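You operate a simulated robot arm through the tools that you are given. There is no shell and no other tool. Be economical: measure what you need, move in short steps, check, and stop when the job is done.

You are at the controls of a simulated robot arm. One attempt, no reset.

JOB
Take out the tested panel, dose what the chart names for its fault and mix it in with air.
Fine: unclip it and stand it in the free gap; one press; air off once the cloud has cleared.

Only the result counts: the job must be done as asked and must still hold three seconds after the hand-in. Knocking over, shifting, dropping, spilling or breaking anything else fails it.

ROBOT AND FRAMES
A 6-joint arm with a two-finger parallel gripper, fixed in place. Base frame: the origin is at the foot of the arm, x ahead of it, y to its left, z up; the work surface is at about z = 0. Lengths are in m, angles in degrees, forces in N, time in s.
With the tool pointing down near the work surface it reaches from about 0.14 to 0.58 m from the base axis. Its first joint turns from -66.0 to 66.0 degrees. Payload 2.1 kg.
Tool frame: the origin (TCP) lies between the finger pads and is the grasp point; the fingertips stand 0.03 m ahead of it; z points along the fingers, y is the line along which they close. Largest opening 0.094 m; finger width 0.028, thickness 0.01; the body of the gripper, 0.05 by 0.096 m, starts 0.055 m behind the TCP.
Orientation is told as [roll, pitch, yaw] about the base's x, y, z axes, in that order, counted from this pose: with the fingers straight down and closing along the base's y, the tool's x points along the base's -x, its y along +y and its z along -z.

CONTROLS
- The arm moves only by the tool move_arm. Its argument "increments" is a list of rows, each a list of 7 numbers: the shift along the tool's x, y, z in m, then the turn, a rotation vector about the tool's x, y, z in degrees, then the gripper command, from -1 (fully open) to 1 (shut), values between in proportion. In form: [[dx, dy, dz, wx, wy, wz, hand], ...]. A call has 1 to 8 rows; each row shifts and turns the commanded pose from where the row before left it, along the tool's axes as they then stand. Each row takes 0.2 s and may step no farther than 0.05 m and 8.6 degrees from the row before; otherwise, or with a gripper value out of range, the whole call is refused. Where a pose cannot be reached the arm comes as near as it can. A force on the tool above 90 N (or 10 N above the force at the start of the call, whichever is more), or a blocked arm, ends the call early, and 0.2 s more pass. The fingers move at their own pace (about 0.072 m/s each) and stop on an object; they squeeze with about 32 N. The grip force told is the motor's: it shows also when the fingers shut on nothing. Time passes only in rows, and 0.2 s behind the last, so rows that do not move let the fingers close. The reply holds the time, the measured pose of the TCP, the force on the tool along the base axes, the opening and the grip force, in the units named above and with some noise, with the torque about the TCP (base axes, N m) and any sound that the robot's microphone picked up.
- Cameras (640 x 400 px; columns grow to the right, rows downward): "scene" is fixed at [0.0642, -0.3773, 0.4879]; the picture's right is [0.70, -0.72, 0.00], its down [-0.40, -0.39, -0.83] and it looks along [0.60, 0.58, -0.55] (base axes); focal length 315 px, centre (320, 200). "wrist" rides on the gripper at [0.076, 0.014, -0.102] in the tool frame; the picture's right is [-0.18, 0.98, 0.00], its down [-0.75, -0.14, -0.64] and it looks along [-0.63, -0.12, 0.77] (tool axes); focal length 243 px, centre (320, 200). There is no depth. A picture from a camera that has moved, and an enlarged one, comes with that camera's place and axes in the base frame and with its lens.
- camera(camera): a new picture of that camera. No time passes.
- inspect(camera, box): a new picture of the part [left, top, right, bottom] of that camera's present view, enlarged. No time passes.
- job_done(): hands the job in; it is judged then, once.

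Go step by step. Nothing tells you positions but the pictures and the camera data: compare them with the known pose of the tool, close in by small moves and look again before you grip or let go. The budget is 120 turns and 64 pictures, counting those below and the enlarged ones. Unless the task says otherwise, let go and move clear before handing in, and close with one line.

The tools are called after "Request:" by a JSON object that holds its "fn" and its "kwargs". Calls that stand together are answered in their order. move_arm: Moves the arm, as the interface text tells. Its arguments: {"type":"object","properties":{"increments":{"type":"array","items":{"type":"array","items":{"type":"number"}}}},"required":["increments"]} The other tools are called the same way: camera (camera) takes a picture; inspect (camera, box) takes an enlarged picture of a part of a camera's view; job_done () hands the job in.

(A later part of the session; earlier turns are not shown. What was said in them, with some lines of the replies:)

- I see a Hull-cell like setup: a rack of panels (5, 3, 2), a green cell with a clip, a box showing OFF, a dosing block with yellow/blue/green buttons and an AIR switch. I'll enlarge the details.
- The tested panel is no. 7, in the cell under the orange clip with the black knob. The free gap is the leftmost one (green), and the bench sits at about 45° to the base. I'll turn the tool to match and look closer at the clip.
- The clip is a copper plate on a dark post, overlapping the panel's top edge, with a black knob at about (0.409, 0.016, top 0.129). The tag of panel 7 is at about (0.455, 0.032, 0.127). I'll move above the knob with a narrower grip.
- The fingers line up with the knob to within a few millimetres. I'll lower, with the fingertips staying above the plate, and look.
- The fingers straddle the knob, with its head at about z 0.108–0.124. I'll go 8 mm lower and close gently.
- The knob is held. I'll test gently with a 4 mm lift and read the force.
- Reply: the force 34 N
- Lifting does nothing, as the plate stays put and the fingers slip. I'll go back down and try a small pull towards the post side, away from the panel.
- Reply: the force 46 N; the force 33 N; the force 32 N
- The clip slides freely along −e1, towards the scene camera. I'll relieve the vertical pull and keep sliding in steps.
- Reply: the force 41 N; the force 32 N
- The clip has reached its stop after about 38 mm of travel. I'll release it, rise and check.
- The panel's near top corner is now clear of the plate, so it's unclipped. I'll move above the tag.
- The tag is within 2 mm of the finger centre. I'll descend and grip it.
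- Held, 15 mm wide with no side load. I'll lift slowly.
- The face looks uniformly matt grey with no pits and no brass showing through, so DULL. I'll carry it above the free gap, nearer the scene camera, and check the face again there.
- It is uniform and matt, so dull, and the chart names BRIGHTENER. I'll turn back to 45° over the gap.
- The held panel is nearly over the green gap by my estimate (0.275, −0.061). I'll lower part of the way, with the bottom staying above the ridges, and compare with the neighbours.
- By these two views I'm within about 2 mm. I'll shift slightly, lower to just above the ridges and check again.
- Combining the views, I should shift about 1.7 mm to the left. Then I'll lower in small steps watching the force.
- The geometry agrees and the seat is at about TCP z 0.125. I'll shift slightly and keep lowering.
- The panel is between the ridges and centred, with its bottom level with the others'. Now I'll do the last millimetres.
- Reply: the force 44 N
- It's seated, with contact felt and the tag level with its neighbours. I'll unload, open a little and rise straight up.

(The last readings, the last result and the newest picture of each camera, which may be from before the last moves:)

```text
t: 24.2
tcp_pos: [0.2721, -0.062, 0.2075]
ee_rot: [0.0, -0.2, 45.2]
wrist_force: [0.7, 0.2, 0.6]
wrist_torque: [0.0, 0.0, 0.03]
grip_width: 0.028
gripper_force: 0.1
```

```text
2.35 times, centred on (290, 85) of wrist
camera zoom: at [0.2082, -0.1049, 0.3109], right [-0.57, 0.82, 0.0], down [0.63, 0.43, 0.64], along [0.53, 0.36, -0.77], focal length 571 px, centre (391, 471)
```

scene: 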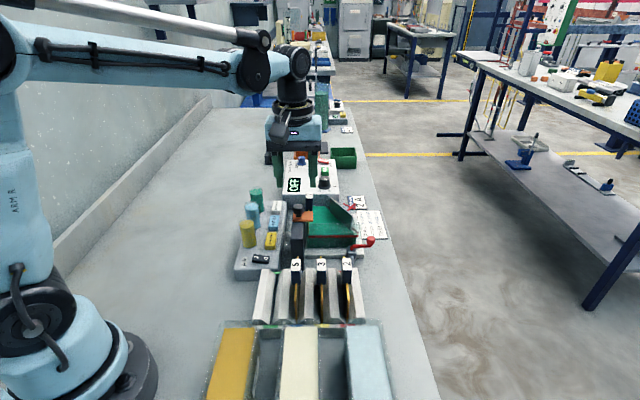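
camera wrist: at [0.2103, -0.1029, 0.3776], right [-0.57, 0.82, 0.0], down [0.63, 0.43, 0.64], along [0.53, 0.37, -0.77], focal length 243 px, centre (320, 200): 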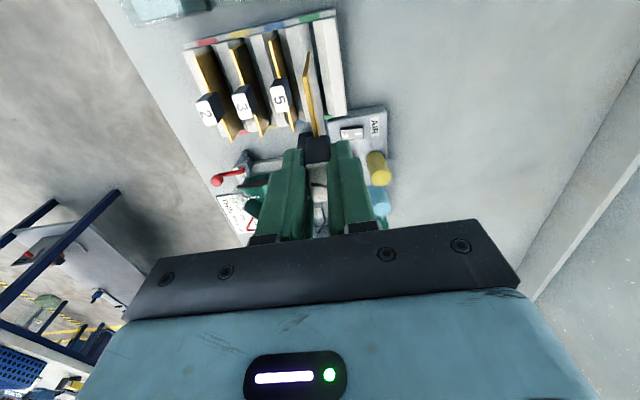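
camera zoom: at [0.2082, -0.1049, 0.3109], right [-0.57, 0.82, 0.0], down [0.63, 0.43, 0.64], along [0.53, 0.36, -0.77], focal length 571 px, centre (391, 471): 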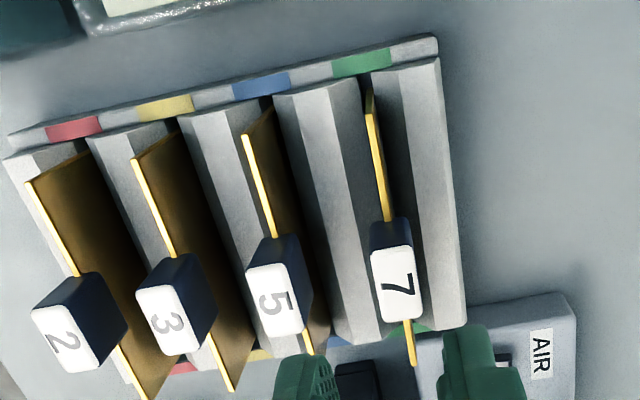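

Panel 7 stands in the green gap in line with the others. Next is the BRIGHTENER key at about (0.356, 0.047, top 0.054), so I'll go above it with closed fingers.

Request:
{"fn": "move_arm", "kwargs": {"increments": [[-0.0345, 0.0045, 0, 0, 0, 0, 1], [-0.0345, 0.0045, 0, 0, 0, 0, 1], [-0.0345, 0.0045, 0, 0, 0, 0, 1], [-0.033, 0.0045, 0.03, 0, 0, 0, 1], [0, 0, 0.04, 0, 0, 0, 1]]}}

Request:
{"fn": "inspect", "kwargs": {"camera": "scene", "box": [220, 170, 340, 280]}}

Request:
{"fn": "inspect", "kwargs": {"camera": "wrist", "box": [220, 20, 440, 200]}}

```text
t: 25.4
tcp_pos: [0.3571, 0.0483, 0.1389]
ee_rot: [0.1, -0.1, 45.1]
wrist_force: [0.3, -0.9, 0.0]
wrist_torque: [-0.05, -0.03, -0.02]
grip_width: 0.0001
gripper_force: 31.3
```

```text
3.64 times, centred on (280, 225) of scene
camera zoom: at [0.0642, -0.3773, 0.4879], right [0.7, -0.72, 0.0], down [-0.4, -0.39, -0.83], along [0.6, 0.58, -0.55], focal length 1144 px, centre (466, 109)
```

zoom: 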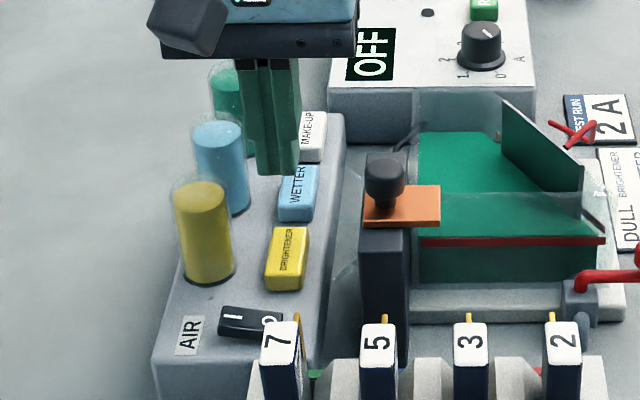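

```text
2.22 times, centred on (330, 110) of wrist
camera zoom: at [0.2938, 0.0051, 0.2413], right [-0.57, 0.82, 0.0], down [0.63, 0.43, 0.64], along [0.53, 0.36, -0.77], focal length 539 px, centre (298, 400)
```

zoom: 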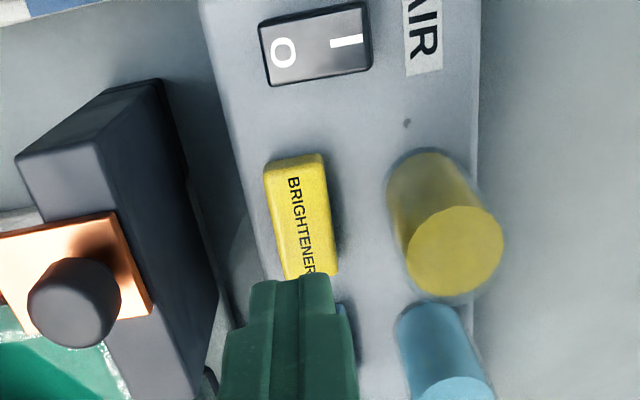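

The key centre is at (0.355, 0.048, z 0.054), within 2 mm of the tool. I'll come down to just above it.

Request:
{"fn": "move_arm", "kwargs": {"increments": [[0.002, 0.001, 0.02, 0, 0, 0, 1], [0, 0, 0.02, 0, 0, 0, 1], [0, 0, 0.007, 0, 0, 0, 1]]}}

Request:
{"fn": "inspect", "kwargs": {"camera": "scene", "box": [240, 180, 320, 260]}}

```text
t: 26.2
tcp_pos: [0.3544, 0.0476, 0.0916]
ee_rot: [-0.1, -0.1, 45.1]
wrist_force: [0.1, -0.6, -1.0]
wrist_torque: [0.03, -0.01, 0.01]
grip_width: 0.0
gripper_force: 31.2
```

```text
5.00 times, centred on (280, 220) of scene
camera zoom: at [0.0642, -0.3773, 0.4879], right [0.7, -0.72, 0.0], down [-0.4, -0.39, -0.83], along [0.6, 0.58, -0.55], focal length 1573 px, centre (520, 100)
```

zoom: 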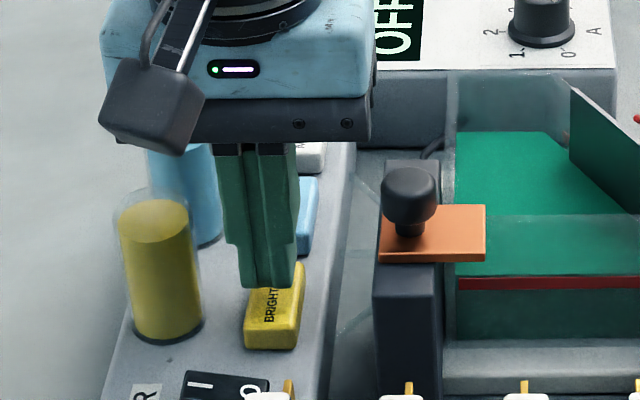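

Request:
{"fn": "move_arm", "kwargs": {"increments": [[0, -0.002, 0.005, 0, 0, 0, 1]]}}

Request:
{"fn": "move_arm", "kwargs": {"increments": [[0, 0, 0.003, 0, 0, 0, 1]]}}

```text
t: 26.6
tcp_pos: [0.3561, 0.0456, 0.0859]
ee_rot: [0.0, -0.1, 45.1]
wrist_force: [-0.6, -0.1, -0.8]
wrist_torque: [0.02, 0.0, 0.02]
grip_width: 0.0001
gripper_force: 32.2
```

```text
t: 27.0
tcp_pos: [0.3558, 0.045, 0.0834]
ee_rot: [0.0, -0.1, 45.1]
wrist_force: [0.1, -0.1, 0.2]
wrist_torque: [0.0, 0.04, 0.03]
grip_width: 0.0001
gripper_force: 32.0
```

Request:
{"fn": "move_arm", "kwargs": {"increments": [[0, 0, 0.002, 0, 0, 0, 1]]}}

Request:
{"fn": "move_arm", "kwargs": {"increments": [[0, 0, 0.002, 0, 0, 0, 1]]}}

```text
t: 27.4
tcp_pos: [0.355, 0.0452, 0.0801]
ee_rot: [0.0, 0.0, 45.1]
wrist_force: [-0.2, -0.5, -0.5]
wrist_torque: [-0.04, 0.01, 0.01]
grip_width: 0.0
gripper_force: 31.3
```

```text
t: 27.8
tcp_pos: [0.3548, 0.0449, 0.0795]
ee_rot: [0.0, -0.1, 45.1]
wrist_force: [-0.4, 0.5, 0.6]
wrist_torque: [-0.01, 0.01, 0.0]
grip_width: 0.0
gripper_force: 31.1
```

Request:
{"fn": "move_arm", "kwargs": {"increments": [[0, 0, 0.002, 0, 0, 0, 1]]}}

Request:
{"fn": "inspect", "kwargs": {"camera": "scene", "box": [250, 200, 320, 260]}}

```text
t: 28.2
tcp_pos: [0.3556, 0.0459, 0.0773]
ee_rot: [0.0, -0.2, 45.1]
wrist_force: [-1.4, 1.2, 1.2]
wrist_torque: [-0.02, 0.03, -0.03]
grip_width: 0.0003
gripper_force: 31.8
```

```text
6.67 times, centred on (285, 230) of scene
camera zoom: at [0.0642, -0.3773, 0.4879], right [0.7, -0.72, 0.0], down [-0.4, -0.39, -0.83], along [0.6, 0.58, -0.55], focal length 2097 px, centre (553, 0)
```

zoom: 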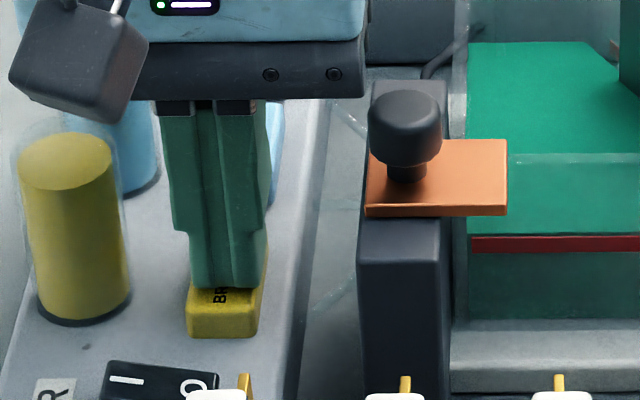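

Nearly in contact. I'll press on in small steps.

Request:
{"fn": "move_arm", "kwargs": {"increments": [[0, 0, 0.002, 0, 0, 0, 1]]}}

```text
t: 28.6
tcp_pos: [0.3554, 0.0456, 0.0764]
ee_rot: [0.0, 0.0, 45.0]
wrist_force: [-0.4, 0.9, 2.9]
wrist_torque: [0.01, 0.02, 0.04]
grip_width: 0.0
gripper_force: 32.0
heard: click
```

A click, so the key was pressed once. I'll rise and look at the cell.

Request:
{"fn": "move_arm", "kwargs": {"increments": [[0, 0, -0.03, 0, 0, 0, 1], [0, 0, -0.03, 0, 0, 0, 1]]}}

Request:
{"fn": "inspect", "kwargs": {"camera": "scene", "box": [230, 170, 370, 270]}}

```text
t: 29.2
tcp_pos: [0.357, 0.0466, 0.1363]
ee_rot: [-0.1, 0.0, 45.2]
wrist_force: [-0.4, -0.1, 0.2]
wrist_torque: [-0.03, -0.03, -0.01]
grip_width: 0.0
gripper_force: 31.8
```

```text
4.00 times, centred on (300, 220) of scene
camera zoom: at [0.0642, -0.3774, 0.4879], right [0.7, -0.72, 0.0], down [-0.4, -0.39, -0.83], along [0.6, 0.58, -0.55], focal length 1258 px, centre (400, 120)
```

zoom: 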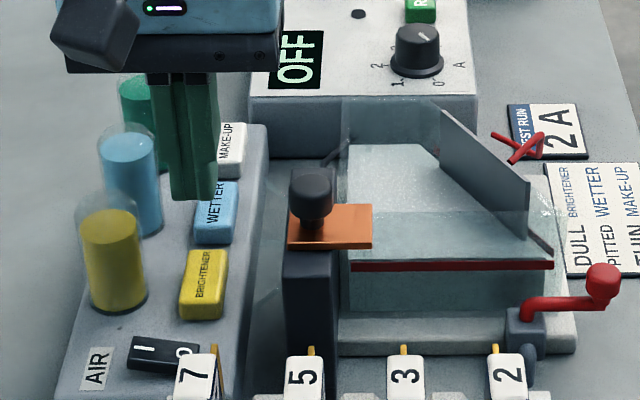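

The cell turned cloudy and the brightener level dropped, so the dose took. Next is AIR on, with the "I" end of the rocker at about (0.303, 0.029, 0.053).

Request:
{"fn": "move_arm", "kwargs": {"increments": [[0.025, 0.0143, 0, 0, 0, 0, 1], [0.0256, 0.0143, 0, 0, 0, 0, 1], [0, 0, 0.02, 0, 0, 0, 1], [0, 0, 0.015, 0, 0, 0, 1]]}}

Request:
{"fn": "inspect", "kwargs": {"camera": "scene", "box": [220, 200, 320, 290]}}

Request:
{"fn": "inspect", "kwargs": {"camera": "wrist", "box": [240, 40, 440, 180]}}

```text
t: 30.2
tcp_pos: [0.2986, 0.029, 0.0995]
ee_rot: [0.1, 0.0, 45.1]
wrist_force: [-0.1, 0.4, 0.2]
wrist_torque: [0.0, -0.02, -0.02]
grip_width: 0.0
gripper_force: 31.9
```

```text
4.44 times, centred on (270, 245) of scene
camera zoom: at [0.0642, -0.3774, 0.4879], right [0.7, -0.72, 0.0], down [-0.4, -0.39, -0.83], along [0.6, 0.58, -0.55], focal length 1398 px, centre (542, 0)
```

zoom: 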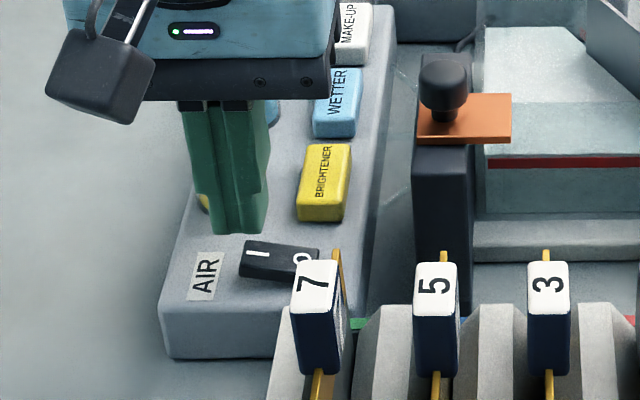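

```text
2.86 times, centred on (340, 110) of wrist
camera zoom: at [0.2346, -0.0139, 0.2019], right [-0.57, 0.82, 0.0], down [0.63, 0.43, 0.64], along [0.53, 0.36, -0.77], focal length 693 px, centre (263, 457)
```

zoom: 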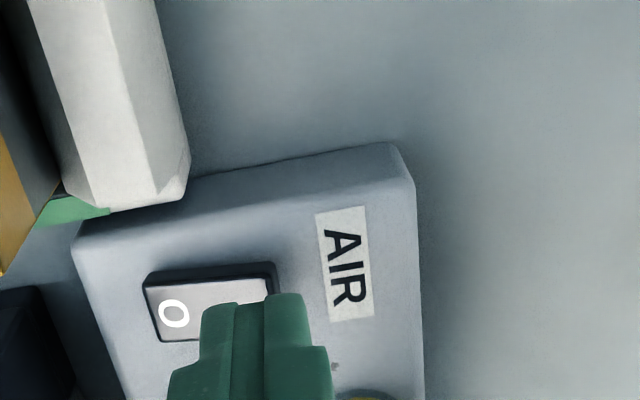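

Aligned over the "I" end. I'll press down in steps.

Request:
{"fn": "move_arm", "kwargs": {"increments": [[0.002, -0.001, 0.01, 0, 0, 0, 1], [0, 0, 0.003, 0, 0, 0, 1]]}}

Request:
{"fn": "move_arm", "kwargs": {"increments": [[0, 0, 0.002, 0, 0, 0, 1], [0, 0, 0.002, 0, 0, 0, 1]]}}

```text
t: 30.8
tcp_pos: [0.2981, 0.0269, 0.0864]
ee_rot: [-0.1, -0.1, 45.2]
wrist_force: [0.1, -0.2, -0.3]
wrist_torque: [0.02, 0.02, 0.02]
grip_width: 0.0
gripper_force: 32.4
```

```text
t: 31.4
tcp_pos: [0.2976, 0.0282, 0.083]
ee_rot: [0.0, -0.1, 45.2]
wrist_force: [0.4, 0.9, -0.2]
wrist_torque: [0.0, 0.03, 0.02]
grip_width: 0.0
gripper_force: 32.2
```

Request:
{"fn": "move_arm", "kwargs": {"increments": [[0, 0, 0.002, 0, 0, 0, 1], [0, 0, 0.0015, 0, 0, 0, 1]]}}

Request:
{"fn": "move_arm", "kwargs": {"increments": [[0, 0, 0.002, 0, 0, 0, 1]]}}

```text
t: 32.0
tcp_pos: [0.2986, 0.0278, 0.079]
ee_rot: [0.0, -0.2, 45.1]
wrist_force: [-0.6, 0.6, 1.0]
wrist_torque: [0.0, 0.02, 0.01]
grip_width: 0.0
gripper_force: 32.5
```

```text
t: 32.4
tcp_pos: [0.2982, 0.0277, 0.077]
ee_rot: [0.0, 0.1, 45.1]
wrist_force: [-0.9, 0.2, 2.2]
wrist_torque: [-0.01, 0.04, -0.02]
grip_width: 0.0
gripper_force: 31.7
```

Request:
{"fn": "move_arm", "kwargs": {"increments": [[0, 0, 0.002, 0, 0, 0, 1]]}}

```text
t: 32.8
tcp_pos: [0.2978, 0.0272, 0.0762]
ee_rot: [0.2, 0.0, 45.1]
wrist_force: [-10.1, 1.4, 70.9]
wrist_torque: [-0.24, -0.33, -0.05]
grip_width: 0.0002
gripper_force: 31.4
```

Hard stop reached. I'll rise and look.

Request:
{"fn": "move_arm", "kwargs": {"increments": [[0, 0, -0.02, 0, 0, 0, 1], [0, 0, -0.02, 0, 0, 0, 1]]}}

Request:
{"fn": "inspect", "kwargs": {"camera": "scene", "box": [230, 170, 370, 280]}}

```text
t: 33.4
tcp_pos: [0.3004, 0.0271, 0.1153]
ee_rot: [0.0, -0.1, 45.0]
wrist_force: [-0.3, -0.2, -0.1]
wrist_torque: [-0.01, 0.03, -0.03]
grip_width: 0.0
gripper_force: 32.5
```

```text
3.64 times, centred on (300, 225) of scene
camera zoom: at [0.0642, -0.3774, 0.4879], right [0.7, -0.72, 0.0], down [-0.4, -0.39, -0.83], along [0.6, 0.58, -0.55], focal length 1144 px, centre (393, 109)
```

zoom: 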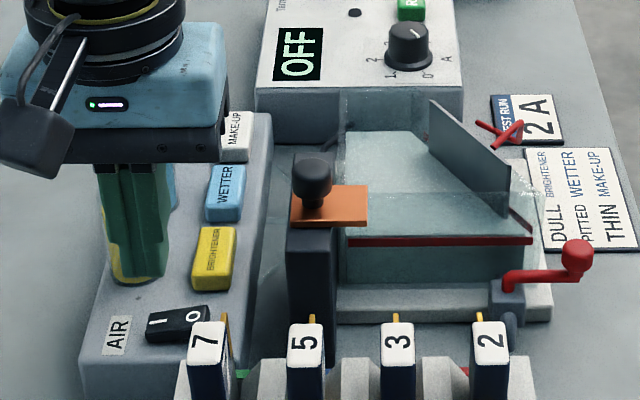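

The rocker looks flipped to "I". I'll move over the "O" end and watch the cloud.

Request:
{"fn": "move_arm", "kwargs": {"increments": [[-0.0032, -0.0217, 0, 0, 0, 0, 1], [0, 0, 0, 0, 0, 0, 1], [0, 0, 0, 0, 0, 0, 1]]}}

Request:
{"fn": "inspect", "kwargs": {"camera": "scene", "box": [230, 170, 370, 280]}}

```text
t: 34.2
tcp_pos: [0.3162, 0.0133, 0.1165]
ee_rot: [0.1, 0.0, 45.1]
wrist_force: [-0.5, -0.9, -0.2]
wrist_torque: [-0.02, -0.07, 0.0]
grip_width: 0.0
gripper_force: 32.0
```

```text
3.64 times, centred on (300, 225) of scene
camera zoom: at [0.0642, -0.3774, 0.4879], right [0.7, -0.72, 0.0], down [-0.4, -0.39, -0.83], along [0.6, 0.58, -0.55], focal length 1144 px, centre (393, 109)
```

zoom: 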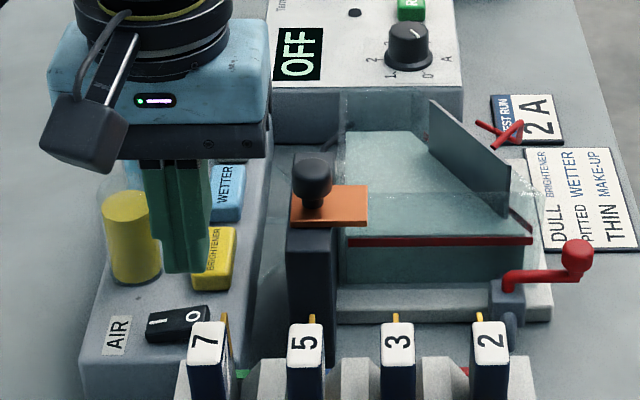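

The liquid is turning greener, so the air is working. I'll wait and watch.

Request:
{"fn": "move_arm", "kwargs": {"increments": [[0, 0, 0, 0, 0, 0, 1], [0, 0, 0, 0, 0, 0, 1], [0, 0, 0, 0, 0, 0, 1], [0, 0, 0, 0, 0, 0, 1], [0, 0, 0, 0, 0, 0, 1], [0, 0, 0, 0, 0, 0, 1], [0, 0, 0, 0, 0, 0, 1], [0, 0, 0, 0, 0, 0, 1]]}}

Request:
{"fn": "inspect", "kwargs": {"camera": "scene", "box": [230, 170, 370, 280]}}

```text
t: 36.0
tcp_pos: [0.3156, 0.0147, 0.1159]
ee_rot: [0.0, -0.1, 45.1]
wrist_force: [-0.4, 0.7, 0.8]
wrist_torque: [0.01, 0.0, -0.01]
grip_width: 0.0001
gripper_force: 31.8
```

```text
3.64 times, centred on (300, 225) of scene
camera zoom: at [0.0642, -0.3773, 0.4879], right [0.7, -0.72, 0.0], down [-0.4, -0.39, -0.83], along [0.6, 0.58, -0.55], focal length 1144 px, centre (393, 109)
```

zoom: 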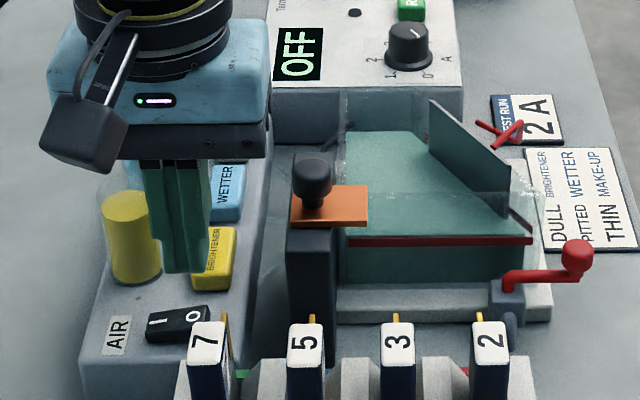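

Request:
{"fn": "move_arm", "kwargs": {"increments": [[-0.001, -0.001, 0.011, 0, 0, 0, 1], [0, 0, 0.011, 0, 0, 0, 1], [0, 0, 0, 0, 0, 0, 1], [0, 0, 0, 0, 0, 0, 1], [0, 0, 0, 0, 0, 0, 1], [0, 0, 0, 0, 0, 0, 1]]}}

Request:
{"fn": "inspect", "kwargs": {"camera": "scene", "box": [230, 170, 370, 280]}}

```text
t: 37.4
tcp_pos: [0.3171, 0.0158, 0.0937]
ee_rot: [0.0, -0.1, 45.0]
wrist_force: [-0.1, -0.3, 0.0]
wrist_torque: [0.0, 0.01, 0.02]
grip_width: 0.0
gripper_force: 32.3
```

```text
3.64 times, centred on (300, 225) of scene
camera zoom: at [0.0642, -0.3773, 0.4879], right [0.7, -0.72, 0.0], down [-0.4, -0.39, -0.83], along [0.6, 0.58, -0.55], focal length 1144 px, centre (393, 109)
```

zoom: 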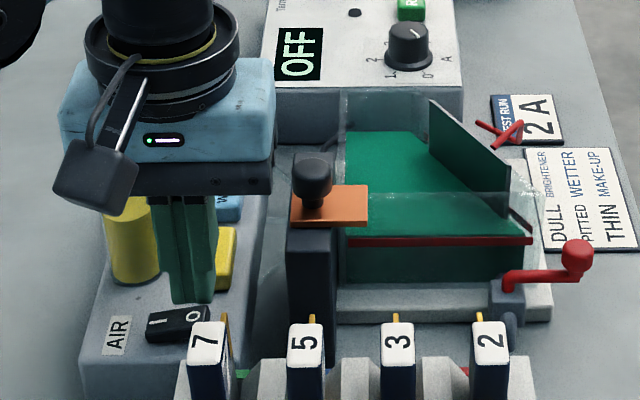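

Almost back to the original green. I'll wait one more second above the "O" end.

Request:
{"fn": "move_arm", "kwargs": {"increments": [[0, 0, 0.004, 0, 0, 0, 1], [0, 0, 0, 0, 0, 0, 1], [0, 0, 0, 0, 0, 0, 1]]}}

Request:
{"fn": "inspect", "kwargs": {"camera": "scene", "box": [230, 170, 370, 280]}}

```text
t: 38.2
tcp_pos: [0.3176, 0.0133, 0.0894]
ee_rot: [0.0, -0.1, 45.2]
wrist_force: [-0.2, 0.6, 0.2]
wrist_torque: [-0.01, 0.01, -0.04]
grip_width: 0.0001
gripper_force: 32.1
```

```text
3.64 times, centred on (300, 225) of scene
camera zoom: at [0.0642, -0.3773, 0.4879], right [0.7, -0.72, 0.0], down [-0.4, -0.39, -0.83], along [0.6, 0.58, -0.55], focal length 1144 px, centre (393, 109)
```

zoom: 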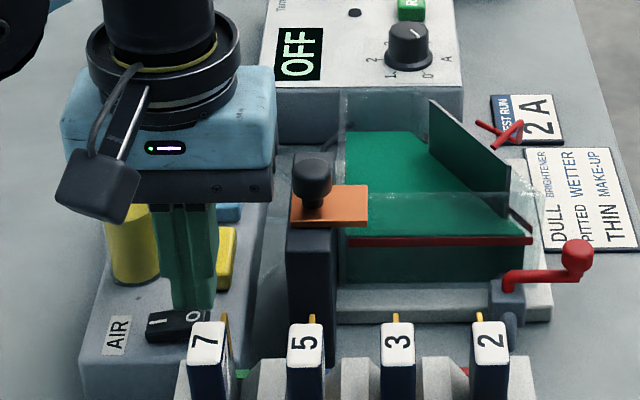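

The cloud has cleared and the colour no longer changes. I'll press "O" now.

Request:
{"fn": "move_arm", "kwargs": {"increments": [[0, 0, 0.005, 0, 0, 0, 1], [0, 0, 0.005, 0, 0, 0, 1], [0, 0, 0.003, 0, 0, 0, 1]]}}

Request:
{"fn": "move_arm", "kwargs": {"increments": [[0, 0, 0.001, 0, 0, 0, 1]]}}

```text
t: 39.0
tcp_pos: [0.3164, 0.0142, 0.0756]
ee_rot: [0.0, -0.1, 45.0]
wrist_force: [3.3, -3.0, 35.7]
wrist_torque: [0.09, 0.18, 0.0]
grip_width: 0.0001
gripper_force: 32.4
```

```text
t: 39.4
tcp_pos: [0.3179, 0.0137, 0.0757]
ee_rot: [0.0, -0.1, 45.0]
wrist_force: [0.9, -8.1, 86.2]
wrist_torque: [0.29, 0.56, 0.06]
grip_width: 0.0
gripper_force: 32.1
```

Request:
{"fn": "move_arm", "kwargs": {"increments": [[0, 0, -0.02, 0, 0, 0, 1], [0, 0, -0.04, 0, 0, 0, 1], [0, 0, -0.04, 0, 0, 0, 1], [0, 0, -0.04, 0, 0, 0, 1]]}}

Request:
{"fn": "inspect", "kwargs": {"camera": "scene", "box": [230, 170, 370, 280]}}

Request:
{"fn": "inspect", "kwargs": {"camera": "wrist", "box": [220, 40, 440, 180]}}

```text
t: 40.4
tcp_pos: [0.3168, 0.0145, 0.2163]
ee_rot: [0.0, -0.2, 45.1]
wrist_force: [-0.1, -0.3, 0.0]
wrist_torque: [0.02, 0.02, 0.03]
grip_width: 0.0
gripper_force: 32.0
```

```text
3.64 times, centred on (300, 225) of scene
camera zoom: at [0.0642, -0.3773, 0.4879], right [0.7, -0.72, 0.0], down [-0.4, -0.39, -0.83], along [0.6, 0.58, -0.55], focal length 1144 px, centre (393, 109)
```

zoom: 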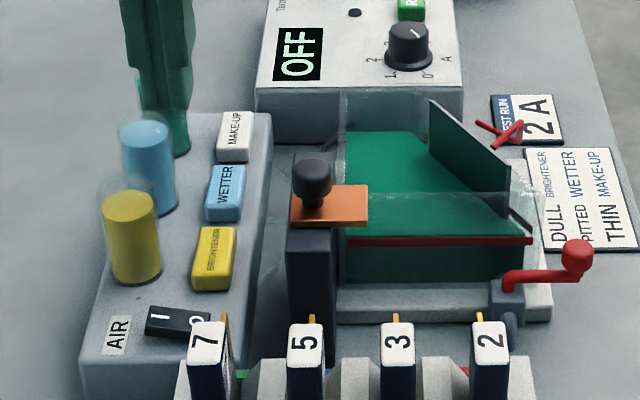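

```text
2.86 times, centred on (330, 110) of wrist
camera zoom: at [0.254, -0.0284, 0.3183], right [-0.57, 0.82, 0.0], down [0.63, 0.43, 0.64], along [0.53, 0.36, -0.77], focal length 693 px, centre (291, 457)
```

zoom: 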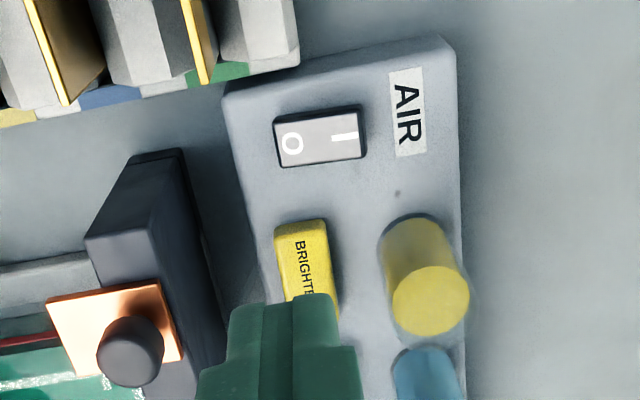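

The rocker is back on "O", the cell is clear green, panel 7 stands in the free gap, and the arm is clear. I'll hand in.

Request:
{"fn": "job_done", "kwargs": {}}

```text
The job is handed in.
```

Panel 7 is unclipped and standing in the free green gap. It looked dull, so I gave one press of BRIGHTENER, mixed it with air until the cloud cleared, and switched the air off.
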